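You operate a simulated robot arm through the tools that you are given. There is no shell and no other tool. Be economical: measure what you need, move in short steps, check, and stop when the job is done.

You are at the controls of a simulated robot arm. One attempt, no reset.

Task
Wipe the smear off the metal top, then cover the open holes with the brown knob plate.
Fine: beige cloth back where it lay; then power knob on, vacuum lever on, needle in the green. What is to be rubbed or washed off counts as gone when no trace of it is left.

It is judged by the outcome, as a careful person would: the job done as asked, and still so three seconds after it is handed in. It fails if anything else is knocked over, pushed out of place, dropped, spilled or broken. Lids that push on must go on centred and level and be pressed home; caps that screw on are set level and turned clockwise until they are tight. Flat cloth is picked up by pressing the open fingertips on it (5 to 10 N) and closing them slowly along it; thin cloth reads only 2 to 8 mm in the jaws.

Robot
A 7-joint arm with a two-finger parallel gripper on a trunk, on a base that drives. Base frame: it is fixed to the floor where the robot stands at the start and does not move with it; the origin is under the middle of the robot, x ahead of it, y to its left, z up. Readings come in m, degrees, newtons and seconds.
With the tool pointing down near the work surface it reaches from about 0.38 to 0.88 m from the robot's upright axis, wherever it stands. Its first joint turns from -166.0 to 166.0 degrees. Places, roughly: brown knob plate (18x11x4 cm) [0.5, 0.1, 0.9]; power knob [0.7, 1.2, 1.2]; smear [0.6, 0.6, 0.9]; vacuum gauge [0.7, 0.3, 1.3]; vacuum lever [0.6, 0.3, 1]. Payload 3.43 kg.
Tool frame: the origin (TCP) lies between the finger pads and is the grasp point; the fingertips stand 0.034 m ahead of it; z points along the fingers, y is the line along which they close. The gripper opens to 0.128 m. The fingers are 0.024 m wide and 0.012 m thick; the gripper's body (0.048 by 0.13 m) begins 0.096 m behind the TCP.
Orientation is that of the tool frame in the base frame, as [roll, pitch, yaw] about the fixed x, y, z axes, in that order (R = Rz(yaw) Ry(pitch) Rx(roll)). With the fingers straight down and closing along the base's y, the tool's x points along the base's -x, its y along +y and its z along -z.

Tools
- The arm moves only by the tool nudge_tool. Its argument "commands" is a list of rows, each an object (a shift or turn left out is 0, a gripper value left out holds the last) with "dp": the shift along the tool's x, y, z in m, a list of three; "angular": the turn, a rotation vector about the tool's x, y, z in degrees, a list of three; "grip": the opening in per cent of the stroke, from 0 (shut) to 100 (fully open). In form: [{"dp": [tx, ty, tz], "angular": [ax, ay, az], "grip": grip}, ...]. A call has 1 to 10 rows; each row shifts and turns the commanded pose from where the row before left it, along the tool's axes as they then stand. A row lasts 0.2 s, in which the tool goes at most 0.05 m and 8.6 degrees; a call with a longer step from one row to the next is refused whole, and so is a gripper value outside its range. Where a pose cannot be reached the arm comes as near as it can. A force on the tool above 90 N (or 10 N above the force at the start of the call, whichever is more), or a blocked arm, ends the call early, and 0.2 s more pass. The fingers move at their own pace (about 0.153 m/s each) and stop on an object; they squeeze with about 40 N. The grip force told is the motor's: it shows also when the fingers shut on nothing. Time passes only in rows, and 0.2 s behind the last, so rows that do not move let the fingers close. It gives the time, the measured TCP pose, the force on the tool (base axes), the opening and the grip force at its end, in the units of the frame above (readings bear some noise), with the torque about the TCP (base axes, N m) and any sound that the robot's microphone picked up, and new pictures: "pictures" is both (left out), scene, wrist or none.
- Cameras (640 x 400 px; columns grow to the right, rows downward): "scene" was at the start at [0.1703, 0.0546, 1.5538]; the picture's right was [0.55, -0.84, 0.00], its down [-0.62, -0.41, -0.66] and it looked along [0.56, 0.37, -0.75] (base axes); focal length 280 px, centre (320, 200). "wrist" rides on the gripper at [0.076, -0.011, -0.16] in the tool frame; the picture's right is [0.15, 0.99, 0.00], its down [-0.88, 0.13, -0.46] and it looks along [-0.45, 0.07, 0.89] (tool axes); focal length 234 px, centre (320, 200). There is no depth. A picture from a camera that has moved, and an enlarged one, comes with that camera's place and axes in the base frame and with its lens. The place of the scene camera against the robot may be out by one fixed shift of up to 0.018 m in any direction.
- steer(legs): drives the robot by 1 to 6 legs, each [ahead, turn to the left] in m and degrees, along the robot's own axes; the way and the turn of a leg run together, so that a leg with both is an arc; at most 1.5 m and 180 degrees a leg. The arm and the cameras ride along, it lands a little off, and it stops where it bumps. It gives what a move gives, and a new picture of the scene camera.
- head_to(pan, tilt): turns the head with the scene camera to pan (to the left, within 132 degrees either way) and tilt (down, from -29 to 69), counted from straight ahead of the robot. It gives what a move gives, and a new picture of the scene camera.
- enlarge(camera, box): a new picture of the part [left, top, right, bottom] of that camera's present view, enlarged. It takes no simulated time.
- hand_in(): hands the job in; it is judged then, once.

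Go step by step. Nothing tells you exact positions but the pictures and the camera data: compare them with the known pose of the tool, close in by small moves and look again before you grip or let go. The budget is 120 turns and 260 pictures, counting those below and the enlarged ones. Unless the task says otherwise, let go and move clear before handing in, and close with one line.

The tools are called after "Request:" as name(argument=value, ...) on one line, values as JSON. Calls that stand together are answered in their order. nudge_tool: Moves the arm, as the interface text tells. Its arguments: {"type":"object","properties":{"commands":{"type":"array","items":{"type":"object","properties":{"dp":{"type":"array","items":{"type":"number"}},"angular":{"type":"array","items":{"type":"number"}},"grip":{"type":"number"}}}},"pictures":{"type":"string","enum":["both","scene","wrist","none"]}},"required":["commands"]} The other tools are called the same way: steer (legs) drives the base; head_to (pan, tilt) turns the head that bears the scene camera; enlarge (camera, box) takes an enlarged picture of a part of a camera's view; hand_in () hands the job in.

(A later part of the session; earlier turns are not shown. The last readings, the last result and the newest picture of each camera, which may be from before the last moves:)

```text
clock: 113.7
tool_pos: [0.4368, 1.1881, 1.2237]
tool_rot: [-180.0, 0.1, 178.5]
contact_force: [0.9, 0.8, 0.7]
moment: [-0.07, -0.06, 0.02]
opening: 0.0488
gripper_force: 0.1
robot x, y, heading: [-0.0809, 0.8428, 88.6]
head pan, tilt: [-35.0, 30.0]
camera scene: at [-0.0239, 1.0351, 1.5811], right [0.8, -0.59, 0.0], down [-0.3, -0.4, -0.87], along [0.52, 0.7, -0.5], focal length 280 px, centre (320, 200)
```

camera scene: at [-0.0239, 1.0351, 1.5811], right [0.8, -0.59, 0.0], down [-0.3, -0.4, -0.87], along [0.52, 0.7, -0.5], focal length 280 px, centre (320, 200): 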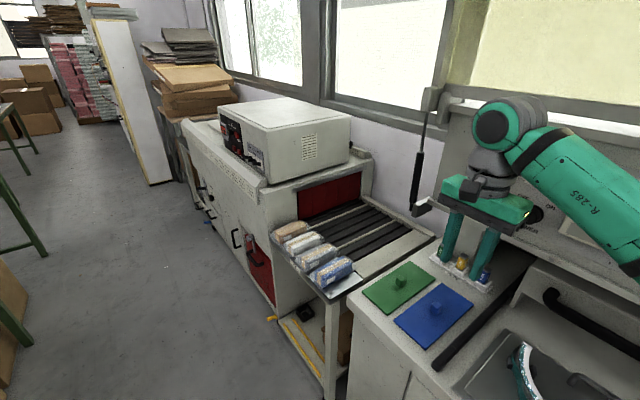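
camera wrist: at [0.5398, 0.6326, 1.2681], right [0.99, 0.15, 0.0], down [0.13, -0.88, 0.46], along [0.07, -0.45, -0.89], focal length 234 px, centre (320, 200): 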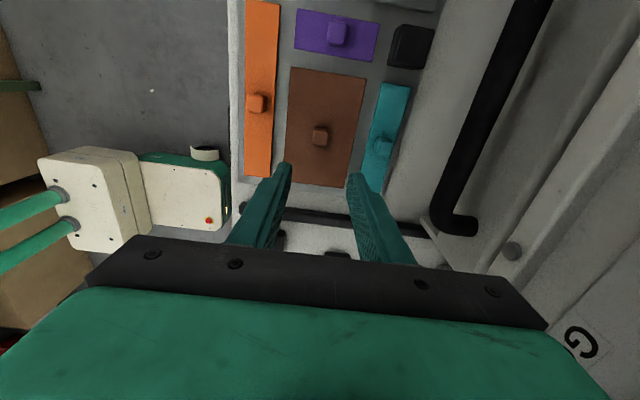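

Tilting the tool to point at the panel.

Request:
nudge_tool(commands=[{"angular": [0, 0, -1.5]}, {"angular": [0, 8.2, 0]}, {"angular": [0, 8.2, 0]}, {"angular": [0, 8.2, 0]}, {"angular": [0, 8.2, 0]}, {"angular": [0, 8.2, 0]}, {"angular": [0, 8.2, 0]}], pictures="scene")

Request:
nudge_tool(commands=[{"angular": [0, 8.2, 0]}, {"angular": [0, 8.2, 0]}, {"angular": [0, 8.2, 0]}, {"angular": [0, 8.2, 0]}, {"angular": [0, 8, 0]}, {}], pictures="both")

```text
clock: 115.3
tool_pos: [0.4294, 1.1967, 1.2145]
tool_rot: [177.0, -49.6, -176.6]
contact_force: [6.0, -10.1, -8.3]
moment: [0.7, 1.23, -0.88]
opening: 0.0487
gripper_force: 0.1
out of reach, approached as far as the arm can: row 7
robot x, y, heading: [-0.0754, 0.8495, 88.4]
head pan, tilt: [-35.0, 30.0]
camera scene: at [-0.0211, 1.0356, 1.5811], right [0.8, -0.6, 0.0], down [-0.3, -0.4, -0.87], along [0.51, 0.7, -0.5], focal length 280 px, centre (320, 200)
```

scene: 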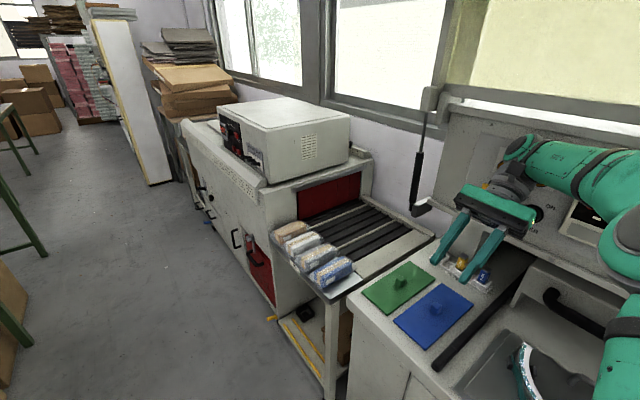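

```text
clock: 116.7
tool_pos: [0.3305, 1.1543, 1.1856]
tool_rot: [179.2, -83.4, 177.2]
contact_force: [0.1, 0.1, -0.9]
moment: [0.02, 0.02, 0.03]
opening: 0.0488
gripper_force: 0.0
out of reach, approached as far as the arm can: row 1, 2, 3, 4, 5
robot x, y, heading: [-0.0815, 0.8472, 88.3]
head pan, tilt: [-35.0, 30.0]
camera scene: at [-0.0237, 1.0348, 1.5811], right [0.8, -0.59, 0.0], down [-0.3, -0.4, -0.87], along [0.52, 0.7, -0.5], focal length 280 px, centre (320, 200)
camera wrist: at [0.4804, 1.1329, 1.2808], right [0.05, 0.99, 0.15], down [0.56, 0.1, -0.82], along [-0.83, 0.12, -0.55], focal length 234 px, centre (320, 200)
```

scene: 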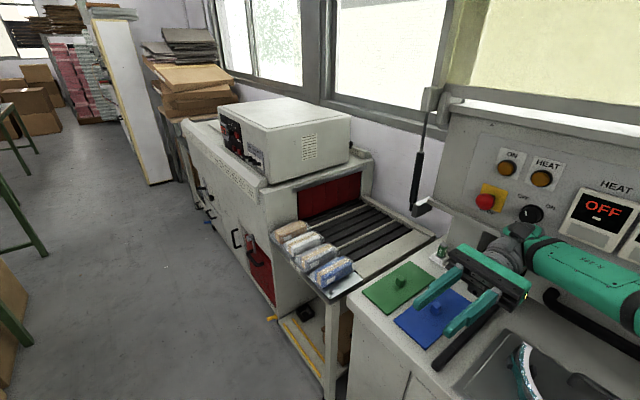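
wrist: 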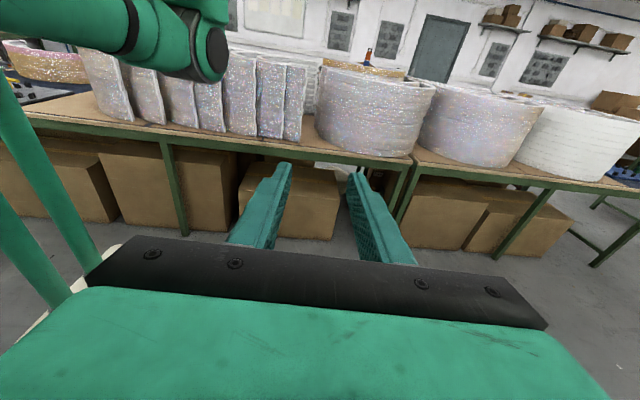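

The tilt sign was wrong (it points away from the panel). I rotate back to down, check nothing was disturbed, then tilt the other way.

Request:
nudge_tool(commands=[{"angular": [0, -8.4, 0]}, {"angular": [0, -8.4, 0]}, {"angular": [0, -8.4, 0]}, {"angular": [0, -8.4, 0]}, {"angular": [0, -8.4, 0]}, {"angular": [0, -8.4, 0]}, {"angular": [0, -8.4, 0]}, {"angular": [0, -8.4, 0]}, {"angular": [0, -8.4, 0]}, {"angular": [0, -8.4, 0]}], pictures="scene")

```text
clock: 118.9
tool_pos: [0.3303, 1.1552, 1.1874]
tool_rot: [179.8, 0.7, 176.4]
contact_force: [0.5, 0.1, -0.2]
moment: [-0.01, 0.05, 0.02]
opening: 0.0485
gripper_force: 0.1
robot x, y, heading: [-0.0778, 0.8464, 88.4]
head pan, tilt: [-35.0, 30.0]
camera scene: at [-0.0234, 1.0346, 1.5811], right [0.8, -0.6, 0.0], down [-0.3, -0.4, -0.87], along [0.52, 0.7, -0.5], focal length 280 px, centre (320, 200)
```

scene: 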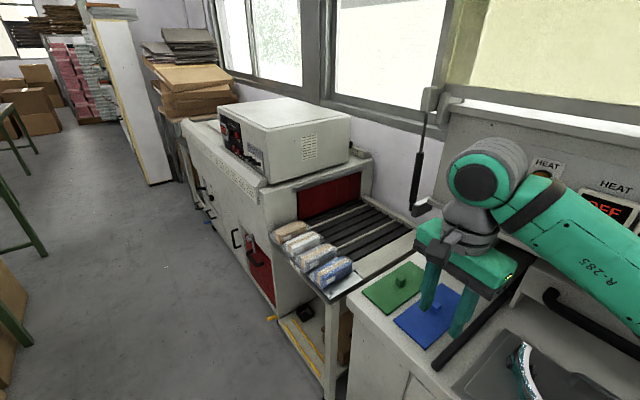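

Request:
nudge_tool(commands=[{"angular": [0, 0, -3.6]}, {"dp": [-0.05, 0, 0]}, {"dp": [-0.03, 0.03, -0.02]}, {"angular": [0, -8.5, 0]}, {"angular": [0, -8.5, 0]}, {"angular": [0, -8.5, 0]}, {"angular": [0, -8.5, 0]}, {"angular": [0, -8.5, 0]}], pictures="scene")

Request:
nudge_tool(commands=[{"angular": [0, -8.5, 0]}, {"angular": [0, -8.5, 0]}, {"angular": [0, -8.5, 0]}, {"angular": [0, -8.5, 0]}, {"angular": [0, -8.5, 0]}, {"angular": [0, -5.7, 0]}, {}], pictures="both")

```text
clock: 120.7
tool_pos: [0.4095, 1.1843, 1.2095]
tool_rot: [179.8, 43.1, 179.9]
contact_force: [1.3, -0.3, -0.5]
moment: [0.02, 0.0, -0.01]
opening: 0.0486
gripper_force: 0.1
robot x, y, heading: [-0.0816, 0.8462, 88.6]
head pan, tilt: [-35.0, 30.0]
camera scene: at [-0.0234, 1.0346, 1.5811], right [0.8, -0.6, 0.0], down [-0.3, -0.4, -0.87], along [0.52, 0.7, -0.5], focal length 280 px, centre (320, 200)
```

scene: 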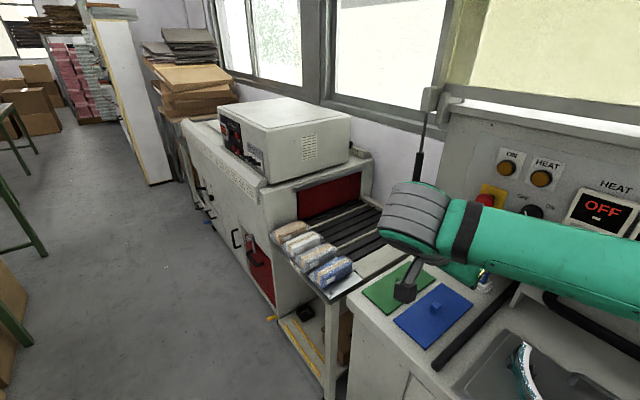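

```text
clock: 122.3
tool_pos: [0.4167, 1.1828, 1.1916]
tool_rot: [158.9, 88.8, 159.0]
contact_force: [0.2, -0.3, 0.3]
moment: [0.03, -0.02, -0.01]
opening: 0.0488
gripper_force: 0.0
out of reach, approached as far as the arm can: row 6
robot x, y, heading: [-0.0815, 0.8427, 88.6]
head pan, tilt: [-35.0, 30.0]
camera scene: at [-0.0237, 1.0347, 1.5811], right [0.8, -0.59, 0.0], down [-0.3, -0.4, -0.87], along [0.52, 0.7, -0.5], focal length 280 px, centre (320, 200)
camera wrist: at [0.2563, 1.1722, 1.1182], right [0.0, 0.99, -0.14], down [-0.44, 0.12, 0.89], along [0.9, 0.07, 0.43], focal length 234 px, centre (320, 200)
```

scene: 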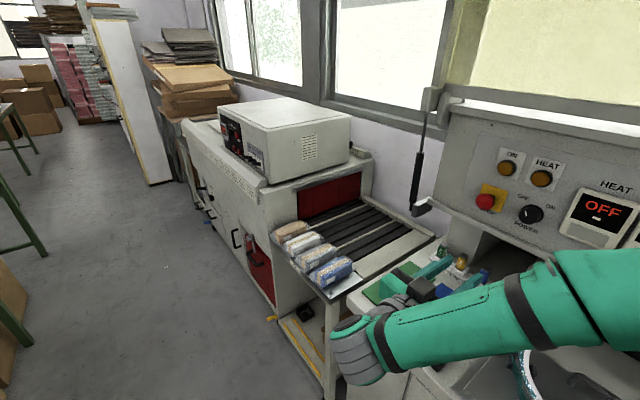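
wrist: 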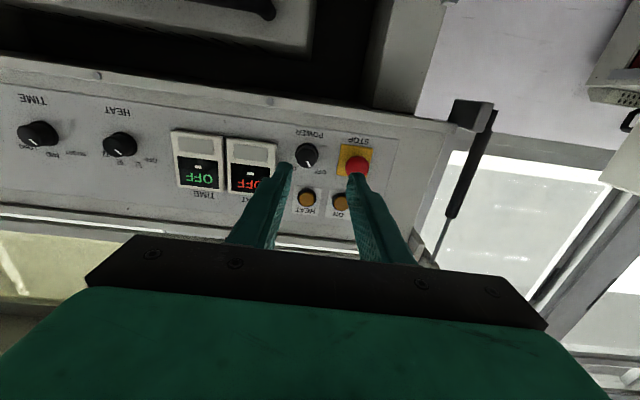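

Now the tool points at the panel with the camera below it; the knob is seen at about y 1.167, z 1.233. I advance and line up.

Request:
nudge_tool(commands=[{"dp": [-0.02, -0.008, 0.03], "grip": 55}, {"dp": [-0.02, -0.008, 0.03]}, {"dp": [0, 0, 0.04]}, {}], pictures="both")

Request:
enlarge(camera="wrist", box=[220, 100, 420, 250])

```text
clock: 123.3
tool_pos: [0.5169, 1.1662, 1.2342]
tool_rot: [148.8, 88.9, 149.0]
contact_force: [-0.6, 0.7, -0.1]
moment: [-0.03, 0.04, 0.0]
opening: 0.0702
gripper_force: 0.1
robot x, y, heading: [-0.08, 0.8464, 88.7]
head pan, tilt: [-35.0, 30.0]
camera scene: at [-0.0236, 1.0347, 1.5811], right [0.8, -0.6, 0.0], down [-0.3, -0.4, -0.87], along [0.52, 0.7, -0.5], focal length 280 px, centre (320, 200)
camera wrist: at [0.357, 1.1555, 1.1592], right [0.0, 0.99, -0.14], down [-0.44, 0.12, 0.89], along [0.9, 0.06, 0.44], focal length 234 px, centre (320, 200)
```

scene: 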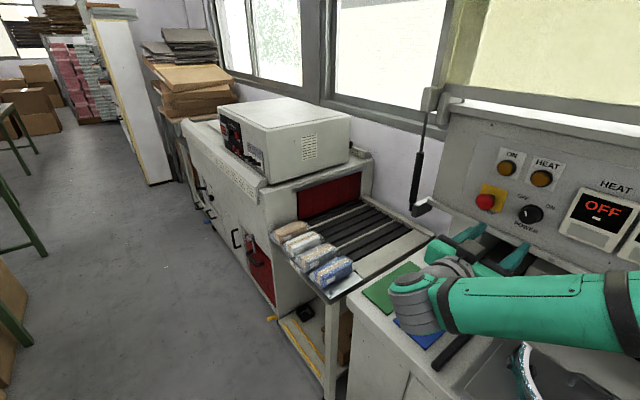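
wrist: 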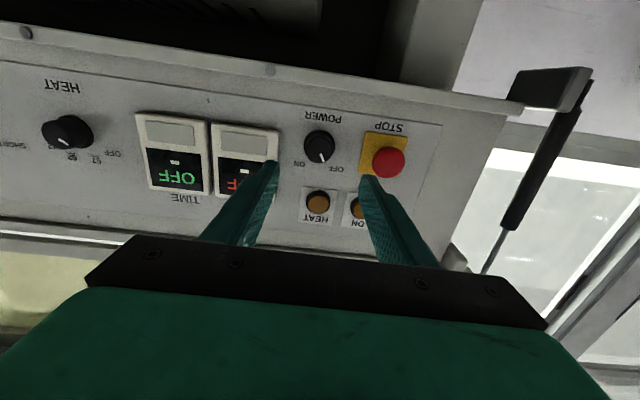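

```text
2.67 times, centred on (320, 175) of wrist
camera zoom: at [0.357, 1.1555, 1.1592], right [0.0, 0.99, -0.14], down [-0.44, 0.12, 0.89], along [0.9, 0.06, 0.44], focal length 624 px, centre (320, 267)
```

zoom: 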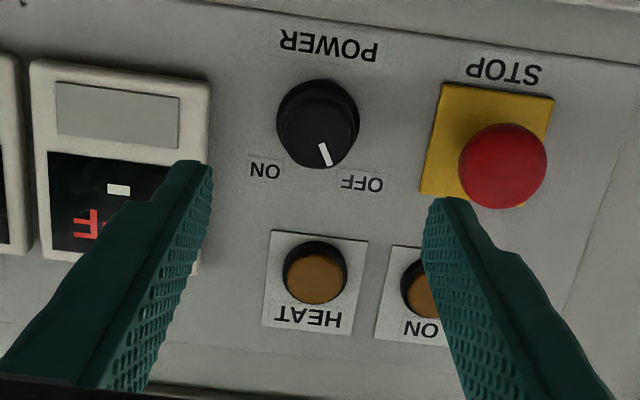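

The knob is centred at y≈1.167, z≈1.238. I pre-roll the gripper -45° and advance a bit.

Request:
nudge_tool(commands=[{"dp": [-0.004, 0.001, 0], "angular": [0, -0.9, 0]}, {"angular": [0, 0, -7.5]}, {"angular": [0, 0, -7.5]}, {"angular": [0, 0, -7.5]}, {"angular": [0, 0, -7.5]}, {"angular": [0, 0, -7.5]}, {"angular": [0, 0, -7.5]}, {"dp": [0, 0, 0.03]}, {"dp": [0, 0, 0.03]}, {}], pictures="both")

Request:
enlarge(camera="wrist", box=[220, 80, 420, 250])

Request:
enlarge(camera="scene", box=[420, 130, 640, 290])

```text
clock: 125.5
tool_pos: [0.5769, 1.1691, 1.2348]
tool_rot: [-90.1, 45.8, -90.1]
contact_force: [0.6, -0.1, 0.2]
moment: [-0.01, -0.02, 0.02]
opening: 0.0703
gripper_force: 0.0
robot x, y, heading: [-0.0819, 0.8442, 88.6]
head pan, tilt: [-35.0, 30.0]
camera scene: at [-0.0236, 1.0352, 1.5811], right [0.8, -0.6, 0.0], down [-0.3, -0.4, -0.87], along [0.52, 0.7, -0.5], focal length 280 px, centre (320, 200)
camera wrist: at [0.4182, 1.1073, 1.1872], right [0.0, 0.61, -0.8], down [-0.45, 0.71, 0.54], along [0.89, 0.36, 0.28], focal length 234 px, centre (320, 200)
```

scene: 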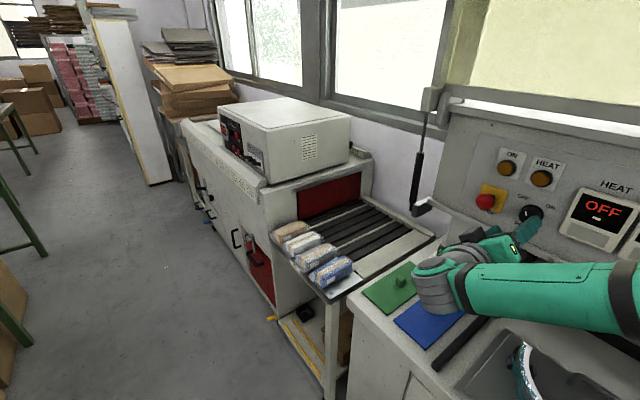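
wrist: 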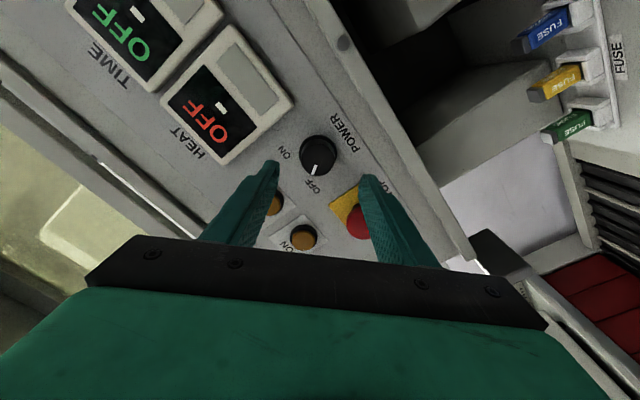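

```text
2.35 times, centred on (320, 165) of wrist
camera zoom: at [0.4182, 1.1073, 1.1872], right [0.0, 0.61, -0.8], down [-0.45, 0.71, 0.54], along [0.89, 0.36, 0.28], focal length 551 px, centre (320, 282)
```

zoom: 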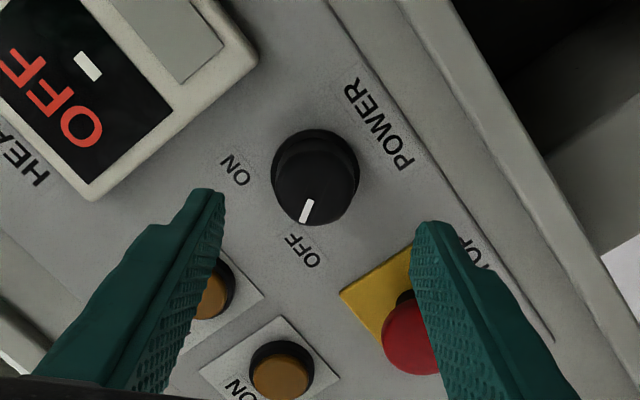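

```text
2.50 times, centred on (530, 210) of scene
camera zoom: at [-0.0236, 1.0352, 1.5811], right [0.8, -0.6, 0.0], down [-0.3, -0.4, -0.87], along [0.52, 0.7, -0.5], focal length 699 px, centre (-205, 175)
```

zoom: 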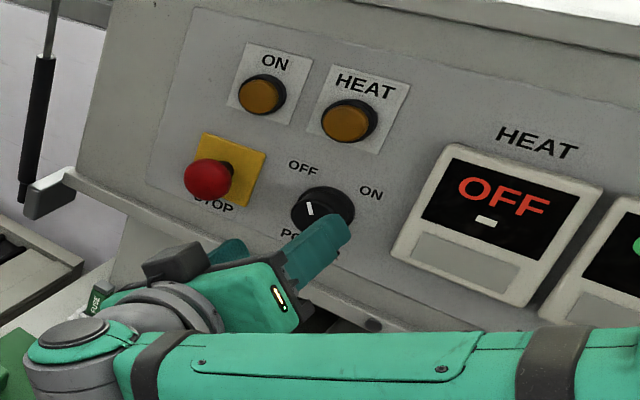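

The knob is centred between the fingers; advancing slowly.

Request:
nudge_tool(commands=[{"dp": [0, 0, 0.015]}, {"dp": [0, 0, 0.01]}, {}], pictures="both")

Request:
enlarge(camera="wrist", box=[220, 80, 420, 250])

Request:
enlarge(camera="scene", box=[460, 150, 600, 270])

```text
clock: 126.3
tool_pos: [0.6021, 1.167, 1.235]
tool_rot: [-90.1, 45.6, -90.1]
contact_force: [0.5, 0.4, -0.1]
moment: [0.01, -0.04, 0.0]
opening: 0.0702
gripper_force: 0.1
robot x, y, heading: [-0.0796, 0.8468, 88.7]
head pan, tilt: [-35.0, 30.0]
camera scene: at [-0.0235, 1.0351, 1.5811], right [0.8, -0.6, 0.0], down [-0.3, -0.4, -0.87], along [0.52, 0.7, -0.5], focal length 280 px, centre (320, 200)
camera wrist: at [0.4434, 1.1068, 1.1885], right [0.0, 0.6, -0.8], down [-0.46, 0.71, 0.54], along [0.89, 0.36, 0.27], focal length 234 px, centre (320, 200)
```

scene: 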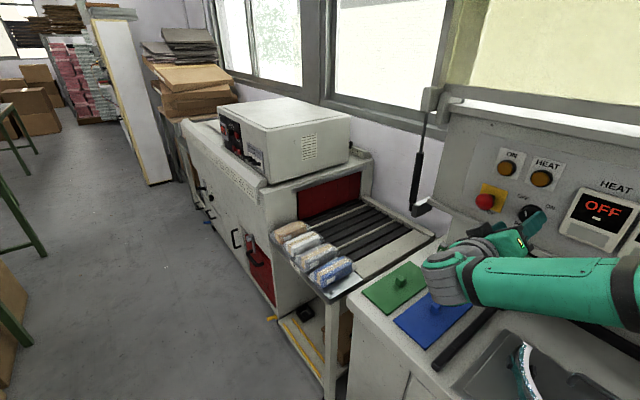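
wrist: 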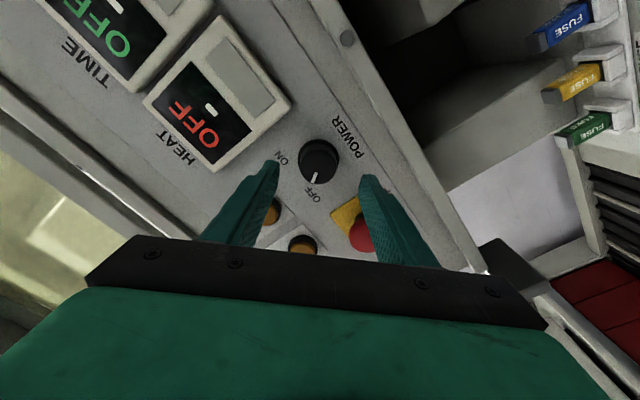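

```text
2.35 times, centred on (320, 165) of wrist
camera zoom: at [0.4434, 1.1068, 1.1885], right [0.0, 0.6, -0.8], down [-0.46, 0.71, 0.54], along [0.89, 0.36, 0.27], focal length 551 px, centre (320, 282)
```

zoom: 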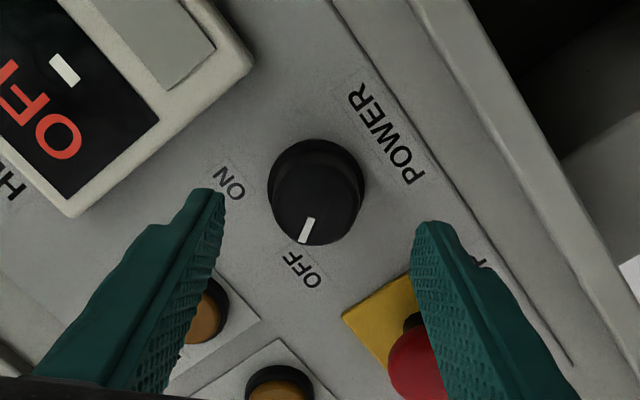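

```text
3.33 times, centred on (530, 210) of scene
camera zoom: at [-0.0235, 1.0351, 1.5811], right [0.8, -0.6, 0.0], down [-0.3, -0.4, -0.87], along [0.52, 0.7, -0.5], focal length 932 px, centre (-380, 167)
```

zoom: 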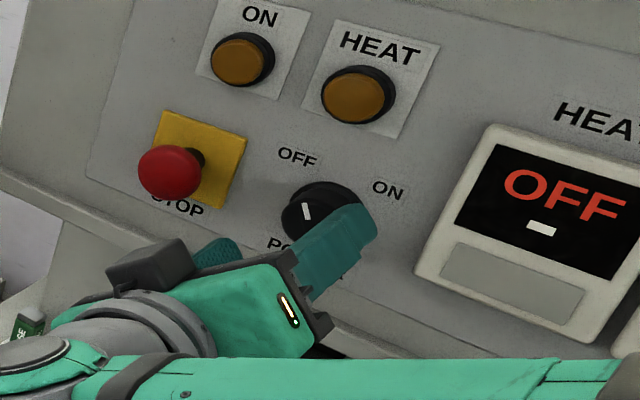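

Request:
nudge_tool(commands=[{"dp": [0.002, 0, 0.012]}, {"dp": [0, 0, 0.01]}, {}], pictures="none")

Request:
nudge_tool(commands=[{"dp": [0, 0, 0.01]}, {}], pictures="both")

Request:
enlarge(camera="wrist", box=[220, 80, 420, 250])

Request:
enlarge(camera="scene", box=[460, 150, 600, 270])

```text
clock: 127.1
tool_pos: [0.6248, 1.1675, 1.235]
tool_rot: [-90.1, 45.7, -90.1]
contact_force: [0.1, 0.4, -0.1]
moment: [0.01, -0.04, 0.0]
opening: 0.0704
gripper_force: 0.2
robot x, y, heading: [-0.0797, 0.8453, 88.5]
head pan, tilt: [-35.0, 30.0]
```

```text
clock: 127.9
tool_pos: [0.6344, 1.1674, 1.2265]
tool_rot: [-91.1, 45.7, -90.8]
contact_force: [-0.5, 0.0, 0.0]
moment: [-0.01, 0.01, -0.01]
opening: 0.0703
gripper_force: 0.2
robot x, y, heading: [-0.0776, 0.8468, 88.3]
head pan, tilt: [-35.0, 30.0]
stopped in row 2: the arm was blocked; the commanded pose is now the measured one
camera scene: at [-0.0239, 1.0347, 1.5811], right [0.8, -0.59, 0.0], down [-0.3, -0.4, -0.87], along [0.52, 0.7, -0.5], focal length 280 px, centre (320, 200)
camera wrist: at [0.475, 1.1054, 1.1817], right [-0.01, 0.61, -0.79], down [-0.45, 0.71, 0.55], along [0.89, 0.36, 0.27], focal length 234 px, centre (320, 200)
```

scene: 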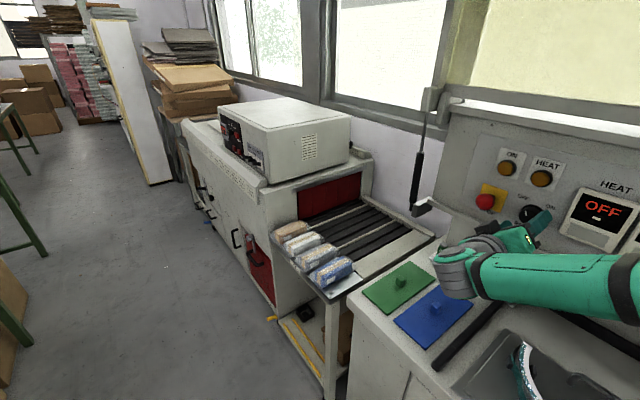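
wrist: 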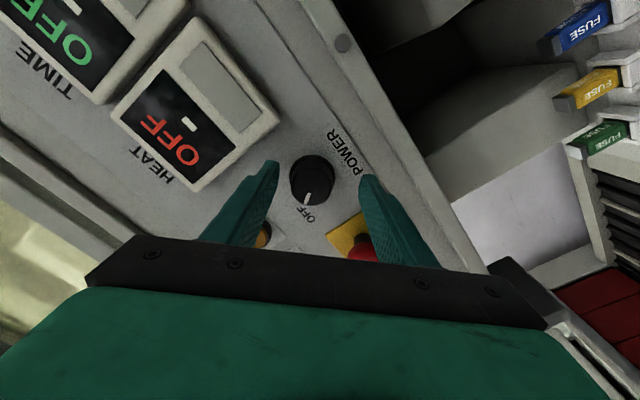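

```text
2.35 times, centred on (320, 165) of wrist
camera zoom: at [0.475, 1.1054, 1.1817], right [-0.01, 0.61, -0.79], down [-0.45, 0.71, 0.55], along [0.89, 0.36, 0.27], focal length 551 px, centre (320, 282)
```

zoom: 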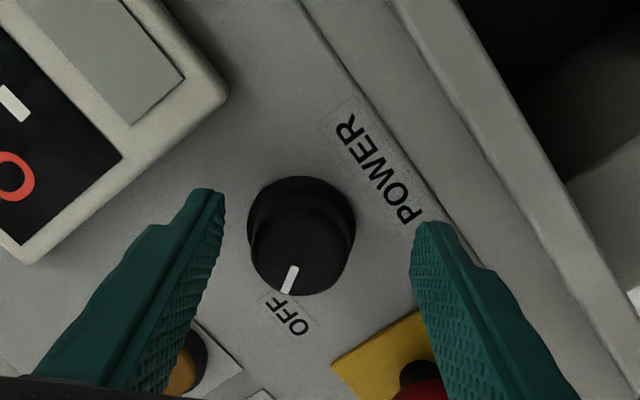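

```text
3.33 times, centred on (530, 210) of scene
camera zoom: at [-0.0239, 1.0347, 1.5811], right [0.8, -0.59, 0.0], down [-0.3, -0.4, -0.87], along [0.52, 0.7, -0.5], focal length 932 px, centre (-380, 167)
```

zoom: 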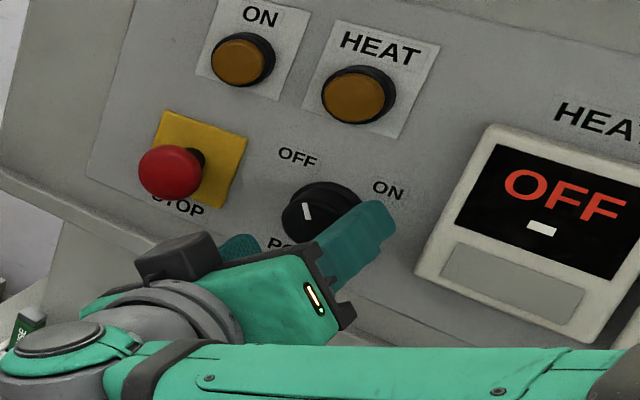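

Something on the arm was blocked (no force at the tool). I look at the forearm against the machine.

Request:
head_to(pan=-75, tilt=35)

```text
clock: 128.9
tool_pos: [0.6343, 1.1669, 1.227]
tool_rot: [-91.0, 45.8, -90.7]
contact_force: [0.4, -0.1, 0.6]
moment: [0.02, 0.0, 0.0]
opening: 0.0704
gripper_force: 0.0
robot x, y, heading: [-0.0836, 0.8435, 88.4]
head pan, tilt: [-75.0, 35.0]
camera scene: at [0.0082, 0.9826, 1.5733], right [0.23, -0.97, 0.0], down [-0.56, -0.13, -0.82], along [0.8, 0.19, -0.57], focal length 280 px, centre (320, 200)
```

scene: 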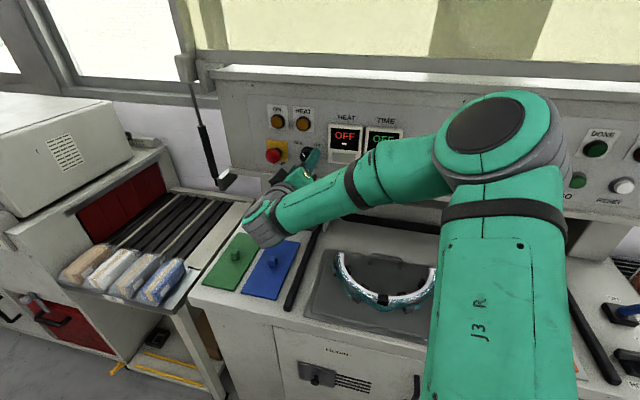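

The elbow is nearly against the panel between the HEAT and TIME knobs, so I must approach from the other side. I back the tool out straight and see the panel.

Request:
nudge_tool(commands=[{"dp": [0, 0, -0.02]}, {"dp": [0, 0, -0.03]}, {"dp": [0, 0, -0.04]}, {"dp": [0, 0, -0.04]}, {"dp": [0, 0, -0.04]}, {}], pictures="scene")

```text
clock: 130.3
tool_pos: [0.4661, 1.1669, 1.2161]
tool_rot: [-93.2, 46.0, -92.5]
contact_force: [0.3, -0.6, 1.0]
moment: [-0.03, 0.01, -0.01]
opening: 0.0703
gripper_force: 0.0
robot x, y, heading: [-0.0827, 0.8442, 88.7]
head pan, tilt: [-75.0, 35.0]
camera scene: at [0.0082, 0.9826, 1.5733], right [0.23, -0.97, 0.0], down [-0.56, -0.13, -0.82], along [0.8, 0.19, -0.57], focal length 280 px, centre (320, 200)
```

scene: 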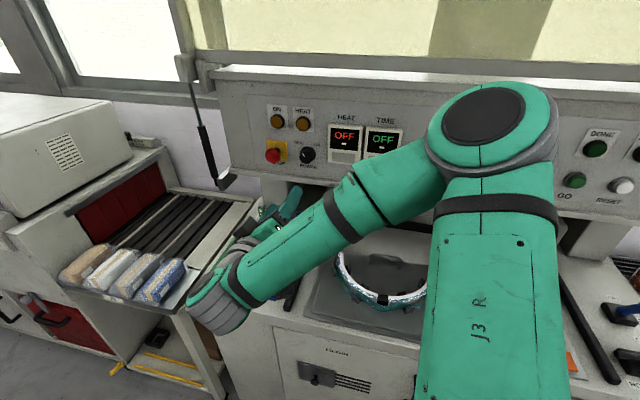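

Everything on the panel still looks in order. I swing the arm left about the robot's axis (away from the panel), then drive farther along so the elbow lies on the free side.

Request:
nudge_tool(commands=[{"dp": [-0.0296, 0.0296, -0.0247], "angular": [-3.1, -3.1, 0]}, {"dp": [-0.0296, 0.0296, -0.0247], "angular": [-3.1, -3.1, 0]}, {"dp": [-0.0296, 0.0296, -0.0247], "angular": [-3.1, -3.1, 0]}, {"dp": [-0.0296, 0.0296, -0.0247], "angular": [-3.1, -3.1, 0]}, {"dp": [-0.0296, 0.0296, -0.0247], "angular": [-3.1, -3.1, 0]}, {"dp": [-0.0296, 0.0296, -0.0247], "angular": [-3.1, -3.1, 0]}, {"dp": [-0.0296, 0.0296, -0.0247], "angular": [-3.1, -3.1, 0]}, {"dp": [-0.0296, 0.0296, -0.0247], "angular": [-3.1, -3.1, 0]}, {"dp": [-0.0296, 0.0296, -0.0247], "angular": [-3.1, -3.1, 0]}, {"dp": [-0.0296, 0.0296, -0.0247], "angular": [-3.1, -3.1, 0]}], pictures="scene")

Request:
enlarge(camera="scene", box=[250, 90, 640, 250])

```text
clock: 132.5
tool_pos: [0.1023, 1.4673, 1.2198]
tool_rot: [-92.6, 46.1, -48.4]
contact_force: [-0.2, 0.5, -0.6]
moment: [-0.01, -0.02, 0.05]
opening: 0.0704
gripper_force: 0.0
robot x, y, heading: [-0.0817, 0.8457, 88.1]
head pan, tilt: [-75.0, 35.0]
camera scene: at [0.0084, 0.9825, 1.5733], right [0.23, -0.97, 0.0], down [-0.56, -0.13, -0.82], along [0.8, 0.19, -0.57], focal length 280 px, centre (320, 200)
```

scene: 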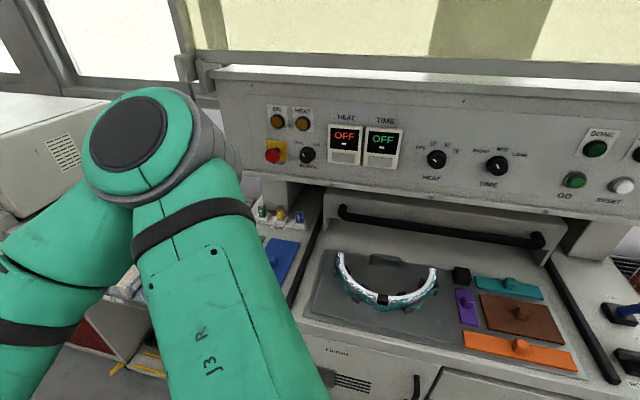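

```text
1.64 times, centred on (445, 170) of scene
camera zoom: at [0.0084, 0.9825, 1.5733], right [0.23, -0.97, 0.0], down [-0.56, -0.13, -0.82], along [0.8, 0.19, -0.57], focal length 459 px, centre (115, 249)
```

zoom: 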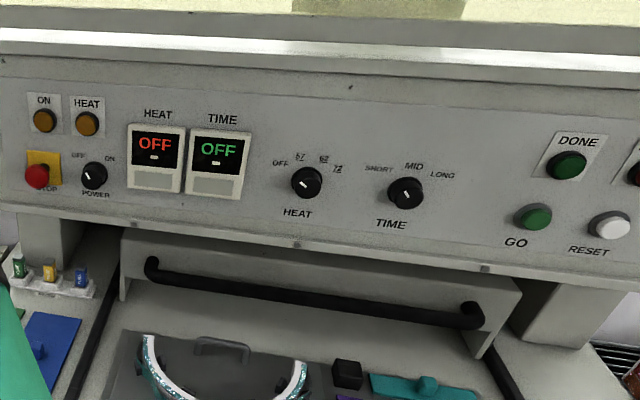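

HEAT and TIME knobs are unchanged. I swing a bit further and drive ahead 0.55 m.

Request:
nudge_tool(commands=[{"dp": [-0.0296, 0.0296, -0.0247], "angular": [-3.1, -3.1, 0]}, {"dp": [-0.0296, 0.0296, -0.0247], "angular": [-3.1, -3.1, 0]}, {"dp": [-0.0296, 0.0296, -0.0247], "angular": [-3.1, -3.1, 0]}, {"dp": [-0.0296, 0.0296, -0.0247], "angular": [-3.1, -3.1, 0]}, {"dp": [-0.0296, 0.0296, -0.0247], "angular": [-3.1, -3.1, 0]}, {"dp": [-0.0296, 0.0296, -0.0247], "angular": [-3.1, -3.1, 0]}, {}], pictures="none")

Request:
steer(legs=[[0.55, 3]])

```text
clock: 134.1
tool_pos: [-0.1858, 1.4937, 1.2198]
tool_rot: [-92.4, 45.6, -21.7]
contact_force: [0.6, 0.3, 0.5]
moment: [0.02, -0.01, 0.02]
opening: 0.0703
gripper_force: 0.1
robot x, y, heading: [-0.0787, 0.8459, 88.5]
head pan, tilt: [-75.0, 35.0]
```

```text
clock: 137.3
tool_pos: [-0.2349, 2.0387, 1.2196]
tool_rot: [-92.3, 45.4, -17.7]
contact_force: [0.3, -0.2, -0.2]
moment: [-0.01, 0.02, 0.01]
opening: 0.0703
gripper_force: 0.2
robot x, y, heading: [-0.0845, 1.4014, 92.3]
head pan, tilt: [-75.0, 35.0]
camera scene: at [-0.0052, 1.5426, 1.5733], right [0.3, -0.95, 0.0], down [-0.55, -0.17, -0.82], along [0.78, 0.25, -0.57], focal length 280 px, centre (320, 200)
```

scene: 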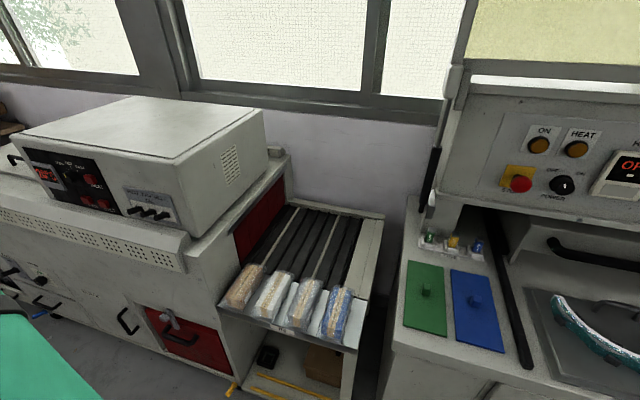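

At the new spot the knob is to the right of the arm. I undo the roll, retract, and swing the arm back toward the panel.

Request:
nudge_tool(commands=[{"angular": [0, 0, 7.6]}, {"angular": [0, 0, 7.6]}, {"angular": [0, 0, 7.6]}, {"angular": [0, 0, 7.6]}, {"angular": [0, 0, 7.6]}, {"angular": [0, 0, 7.6]}, {"dp": [0, -0.02, -0.0345]}, {"dp": [0, -0.02, -0.0345]}, {"dp": [0, -0.02, -0.0345]}], pictures="none")

Request:
nudge_tool(commands=[{"dp": [0, -0.0427, 0.0248], "angular": [5.3, 0, 0]}, {"dp": [0, -0.0427, 0.0248], "angular": [5.3, 0, 0]}, {"dp": [0, -0.0427, 0.0248], "angular": [5.3, 0, 0]}, {"dp": [0, -0.0427, 0.0248], "angular": [5.3, 0, 0]}, {"dp": [0, -0.0427, 0.0248], "angular": [5.3, 0, 0]}, {"dp": [0, -0.0427, 0.0248], "angular": [5.3, 0, 0]}, {"dp": [0, -0.0427, 0.0248], "angular": [5.3, 0, 0]}], pictures="scene")

```text
clock: 139.3
tool_pos: [-0.2271, 1.9997, 1.2018]
tool_rot: [162.4, 85.8, -123.6]
contact_force: [0.2, 0.3, 0.1]
moment: [-0.02, 0.02, -0.01]
opening: 0.0706
gripper_force: 0.0
out of reach, approached as far as the arm can: row 8, 9
robot x, y, heading: [-0.0845, 1.401, 92.7]
head pan, tilt: [-75.0, 35.0]
```

```text
clock: 140.9
tool_pos: [0.107, 1.9889, 1.1751]
tool_rot: [-174.2, 85.5, -137.1]
contact_force: [0.1, 0.0, 0.0]
moment: [-0.02, -0.01, 0.0]
opening: 0.0704
gripper_force: 0.1
out of reach, approached as far as the arm can: row 5, 7
robot x, y, heading: [-0.0848, 1.3985, 92.4]
head pan, tilt: [-75.0, 35.0]
camera scene: at [-0.0053, 1.5426, 1.5733], right [0.3, -0.95, 0.0], down [-0.55, -0.17, -0.82], along [0.78, 0.25, -0.57], focal length 280 px, centre (320, 200)
```

scene: 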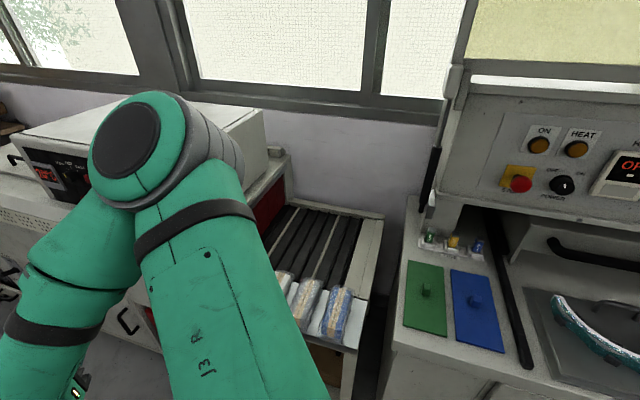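

The arm is mid-swing; continuing the swing until the tool points at +x.

Request:
nudge_tool(commands=[{"dp": [0, -0.0407, 0.0287], "angular": [4.6, 0, 0]}, {"dp": [0, -0.0407, 0.0287], "angular": [4.6, 0, 0]}, {"dp": [0, -0.0407, 0.0287], "angular": [4.6, 0, 0]}, {"dp": [0, -0.0407, 0.0287], "angular": [4.6, 0, 0]}, {"dp": [0, -0.0407, 0.0287], "angular": [4.6, 0, 0]}, {"dp": [0, -0.0407, 0.0287], "angular": [4.6, 0, 0]}, {"dp": [0, -0.0407, 0.0287], "angular": [4.6, 0, 0]}, {"dp": [0, -0.0407, 0.0287], "angular": [4.6, 0, 0]}, {}], pictures="scene")

```text
clock: 142.9
tool_pos: [0.4326, 1.7705, 1.1667]
tool_rot: [-157.2, 85.9, -157.0]
contact_force: [0.8, -1.0, -0.2]
moment: [0.0, 0.03, 0.03]
opening: 0.0705
gripper_force: 0.0
robot x, y, heading: [-0.0845, 1.4, 92.1]
head pan, tilt: [-75.0, 35.0]
camera scene: at [-0.005, 1.5425, 1.5733], right [0.3, -0.95, 0.0], down [-0.55, -0.17, -0.82], along [0.78, 0.25, -0.57], focal length 280 px, centre (320, 200)
```

scene: 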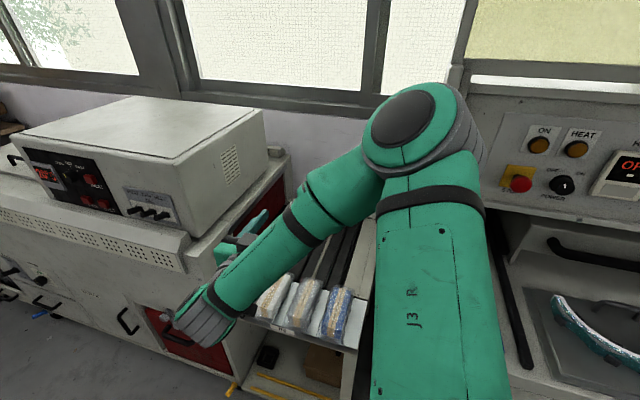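

Request:
nudge_tool(commands=[{"dp": [-0.007, -0.049, 0], "angular": [0, -0.5, 0]}, {"dp": [-0.007, -0.049, 0], "angular": [0, -0.5, 0]}, {"dp": [-0.007, -0.049, 0], "angular": [0, -0.5, 0]}, {"dp": [-0.007, -0.049, 0], "angular": [0, -0.5, 0]}, {"dp": [-0.007, -0.049, 0], "angular": [0, -0.5, 0]}, {"dp": [-0.007, -0.049, 0], "angular": [0, -0.5, 0]}, {"dp": [-0.007, -0.049, 0], "angular": [0, -0.5, 0]}, {"dp": [-0.007, -0.049, 0]}, {"dp": [-0.007, -0.049, 0]}, {"dp": [-0.007, -0.049, 0]}], pictures="scene")

```text
clock: 145.1
tool_pos: [0.4486, 1.5897, 1.2195]
tool_rot: [-178.2, 88.2, -179.8]
contact_force: [-0.3, 0.0, -0.3]
moment: [0.0, -0.01, -0.02]
opening: 0.0704
gripper_force: 0.0
out of reach, approached as far as the arm can: row 4, 5, 6, 7, 8, 9, 10
robot x, y, heading: [-0.0834, 1.4008, 92.3]
head pan, tilt: [-75.0, 35.0]
camera scene: at [-0.005, 1.5424, 1.5733], right [0.3, -0.95, 0.0], down [-0.55, -0.17, -0.82], along [0.78, 0.25, -0.57], focal length 280 px, centre (320, 200)
```

scene: 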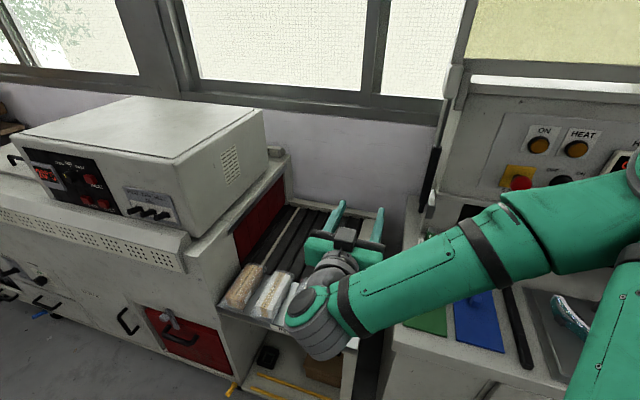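

Too close to the body there; I go forward first, then sideways to the right.

Request:
nudge_tool(commands=[{"dp": [0, 0, 0.045]}, {"dp": [0, 0, 0.045]}, {"dp": [0, -0.049, 0]}, {"dp": [0, -0.049, 0]}, {"dp": [0, -0.049, 0]}, {"dp": [0, -0.049, 0]}, {"dp": [0, -0.049, 0]}], pictures="scene")

```text
clock: 146.7
tool_pos: [0.4492, 1.5907, 1.2175]
tool_rot: [-174.1, 88.1, -175.5]
contact_force: [0.1, -0.8, 0.0]
moment: [0.03, -0.01, 0.02]
opening: 0.0704
gripper_force: 0.1
out of reach, approached as far as the arm can: row 1, 2, 3, 4, 5, 6, 7
robot x, y, heading: [-0.0843, 1.3987, 92.7]
head pan, tilt: [-75.0, 35.0]
camera scene: at [-0.005, 1.5425, 1.5733], right [0.3, -0.95, 0.0], down [-0.55, -0.17, -0.82], along [0.78, 0.25, -0.57], focal length 280 px, centre (320, 200)
```

scene: 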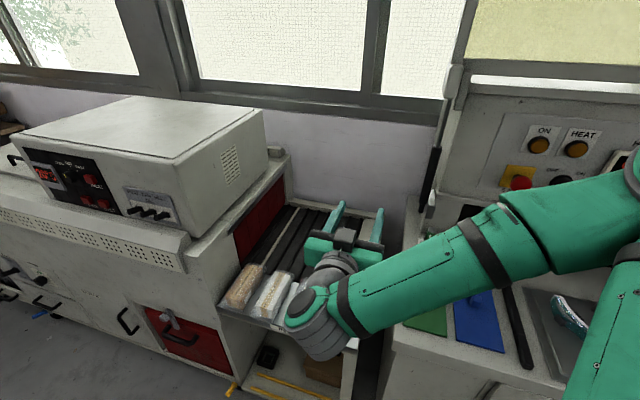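

The first joint is at its limit with this heading. I turn the robot right so it faces the panel more.

Request:
steer(legs=[[0, -50]])

Request:
head_to(pan=-55, tilt=30)

```text
clock: 149.6
tool_pos: [0.4069, 1.1202, 1.2185]
tool_rot: [-175.5, 88.1, 133.6]
contact_force: [-0.5, 0.3, -0.4]
moment: [0.03, -0.03, -0.01]
opening: 0.0703
gripper_force: 0.1
robot x, y, heading: [-0.088, 1.397, 43.1]
head pan, tilt: [-75.0, 35.0]
camera scene: at [0.0666, 1.4363, 1.5733], right [-0.53, -0.85, 0.0], down [-0.49, 0.3, -0.82], along [0.69, -0.43, -0.57], focal length 280 px, centre (320, 200)
```

scene: 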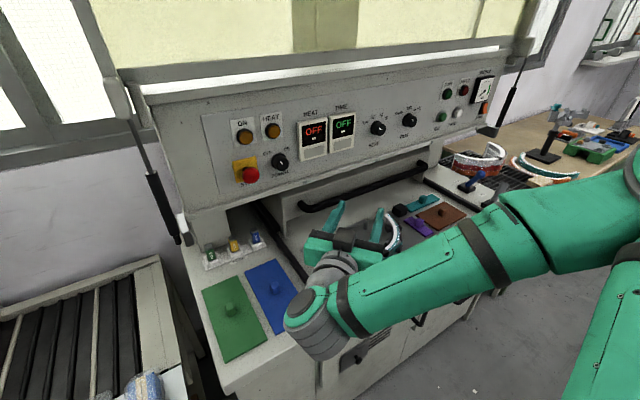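

```text
clock: 150.5
tool_pos: [0.407, 1.12, 1.2133]
tool_rot: [175.5, 87.6, 124.7]
contact_force: [-0.5, -0.4, 0.9]
moment: [0.04, 0.0, 0.0]
opening: 0.0702
gripper_force: 0.1
robot x, y, heading: [-0.0812, 1.3989, 43.1]
head pan, tilt: [-55.0, 30.0]
camera scene: at [0.0804, 1.4641, 1.5811], right [-0.21, -0.98, 0.0], down [-0.49, 0.1, -0.87], along [0.85, -0.18, -0.5], focal length 280 px, centre (320, 200)
```

scene: 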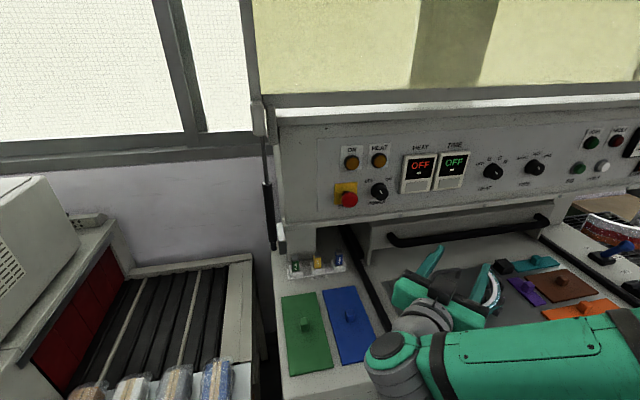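

Good; now I move forward slightly and rotate the tool to point at +x.

Request:
nudge_tool(commands=[{"dp": [-0.007, 0.035, 0.008]}, {"dp": [-0.007, 0.035, 0.008]}, {"dp": [-0.007, 0.034, 0.007]}, {"angular": [-8.5, 0, 0]}, {"angular": [-8.5, 0, 0]}, {"angular": [-8.5, 0, 0]}, {"angular": [-8.5, 0, 0]}, {"angular": [-8.5, 0, 0]}, {"angular": [-8.4, 0, 0]}, {}], pictures="both")

```text
clock: 152.7
tool_pos: [0.4952, 1.1695, 1.2144]
tool_rot: [160.5, 85.4, 119.9]
contact_force: [0.2, -0.5, -0.4]
moment: [0.01, 0.01, 0.04]
opening: 0.0705
gripper_force: 0.1
out of reach, approached as far as the arm can: row 5, 6, 7, 8, 9
robot x, y, heading: [-0.0851, 1.3997, 43.1]
head pan, tilt: [-55.0, 30.0]
camera scene: at [0.0804, 1.4642, 1.5811], right [-0.21, -0.98, 0.0], down [-0.49, 0.1, -0.87], along [0.85, -0.18, -0.5], focal length 280 px, centre (320, 200)
camera wrist: at [0.365, 1.2685, 1.1495], right [0.64, 0.76, -0.12], down [-0.23, 0.33, 0.92], along [0.74, -0.56, 0.38], focal length 234 px, centre (320, 200)
```

scene: 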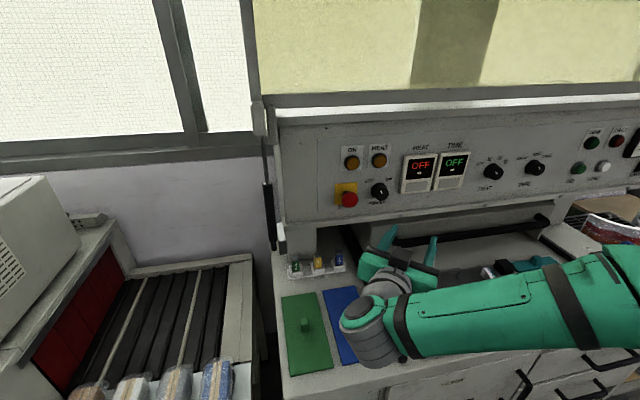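
wrist: 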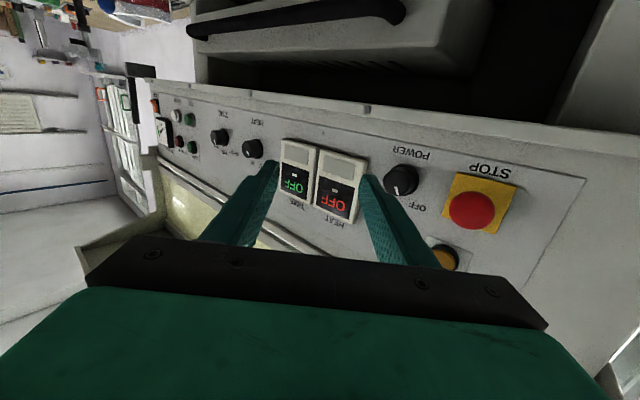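

The wrist geometry is too cramped here. I back the robot away diagonally and face the panel squarely, so the arm can reach straight out.

Request:
steer(legs=[[-0.26, 0], [0, -43]])

```text
clock: 156.8
tool_pos: [-0.0114, 0.6579, 1.2137]
tool_rot: [161.8, 85.5, 77.4]
contact_force: [-0.1, 0.1, -0.3]
moment: [0.0, 0.01, -0.04]
opening: 0.0703
gripper_force: 0.0
robot x, y, heading: [-0.2718, 1.2272, -0.9]
head pan, tilt: [-55.0, 30.0]
camera scene: at [-0.1147, 1.1612, 1.5811], right [-0.83, -0.56, 0.0], down [-0.28, 0.41, -0.87], along [0.48, -0.72, -0.5], focal length 280 px, centre (320, 200)
```

scene: 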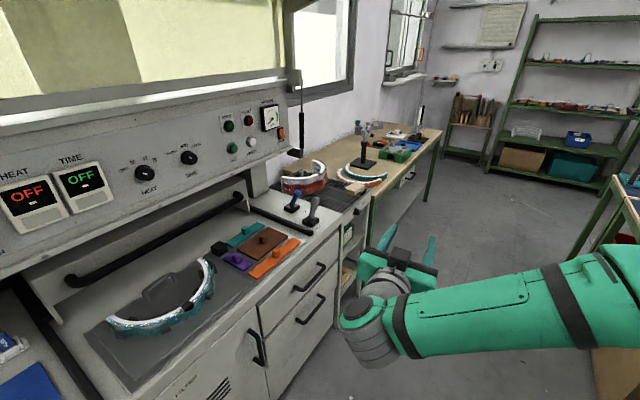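

Facing the panel squarely now at x -0.27. I swing the arm round to the front.

Request:
nudge_tool(commands=[{"dp": [0, 0.0465, -0.0158], "angular": [-4.5, 0, 0]}, {"dp": [0, 0.0465, -0.0158], "angular": [-4.5, 0, 0]}, {"dp": [0, 0.0465, -0.0158], "angular": [-4.5, 0, 0]}, {"dp": [0, 0.0465, -0.0158], "angular": [-4.5, 0, 0]}, {"dp": [0, 0.0465, -0.0158], "angular": [-4.5, 0, 0]}, {"dp": [0, 0.0465, -0.0158], "angular": [-4.5, 0, 0]}, {"dp": [0, 0.0465, -0.0158], "angular": [-4.5, 0, 0]}, {"dp": [0, 0.0465, -0.0158], "angular": [-4.5, 0, 0]}, {"dp": [0, 0.0465, -0.0158], "angular": [-4.5, 0, 0]}], pictures="none")

Request:
nudge_tool(commands=[{"dp": [0, 0.0465, -0.0158], "angular": [-4.5, 0, 0]}, {"dp": [0, 0.0465, -0.0158], "angular": [-4.5, 0, 0]}, {"dp": [0, 0.0465, -0.0158], "angular": [-4.5, 0, 0]}, {"dp": [0, 0.0465, -0.0158], "angular": [-4.5, 0, 0]}, {"dp": [0, 0.0465, -0.0158], "angular": [-4.5, 0, 0]}, {"dp": [0, 0.0465, -0.0158], "angular": [-4.5, 0, 0]}, {"dp": [0, 0.0465, -0.0158], "angular": [-4.5, 0, 0]}, {"dp": [0, 0.0465, -0.0158], "angular": [-4.5, 0, 0]}], pictures="none")

Request:
head_to(pan=5, tilt=25)

```text
clock: 158.8
tool_pos: [0.3001, 0.9455, 1.2354]
tool_rot: [126.0, 83.5, 81.9]
contact_force: [-1.0, -0.3, -0.1]
moment: [-0.03, -0.01, 0.02]
opening: 0.0706
gripper_force: 0.0
robot x, y, heading: [-0.2694, 1.2282, -1.1]
head pan, tilt: [-55.0, 30.0]
```

```text
clock: 160.6
tool_pos: [0.368, 1.326, 1.2585]
tool_rot: [103.4, 83.8, 95.2]
contact_force: [-0.3, -0.7, -0.1]
moment: [0.02, -0.02, 0.02]
opening: 0.0705
gripper_force: 0.1
robot x, y, heading: [-0.2651, 1.2262, -1.2]
head pan, tilt: [-55.0, 30.0]
```

```text
clock: 161.9
tool_pos: [0.3666, 1.3299, 1.2554]
tool_rot: [106.6, 84.2, 98.8]
contact_force: [0.2, 0.0, 1.2]
moment: [-0.01, -0.02, 0.02]
opening: 0.0703
gripper_force: 0.1
robot x, y, heading: [-0.272, 1.2251, -1.1]
head pan, tilt: [5.0, 25.0]
camera scene: at [-0.0732, 1.2426, 1.5891], right [0.07, -1.0, 0.0], down [-0.42, -0.03, -0.91], along [0.9, 0.06, -0.42], focal length 280 px, centre (320, 200)
```

scene: 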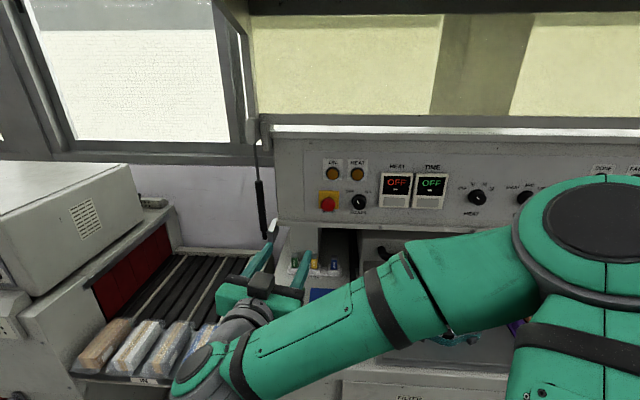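

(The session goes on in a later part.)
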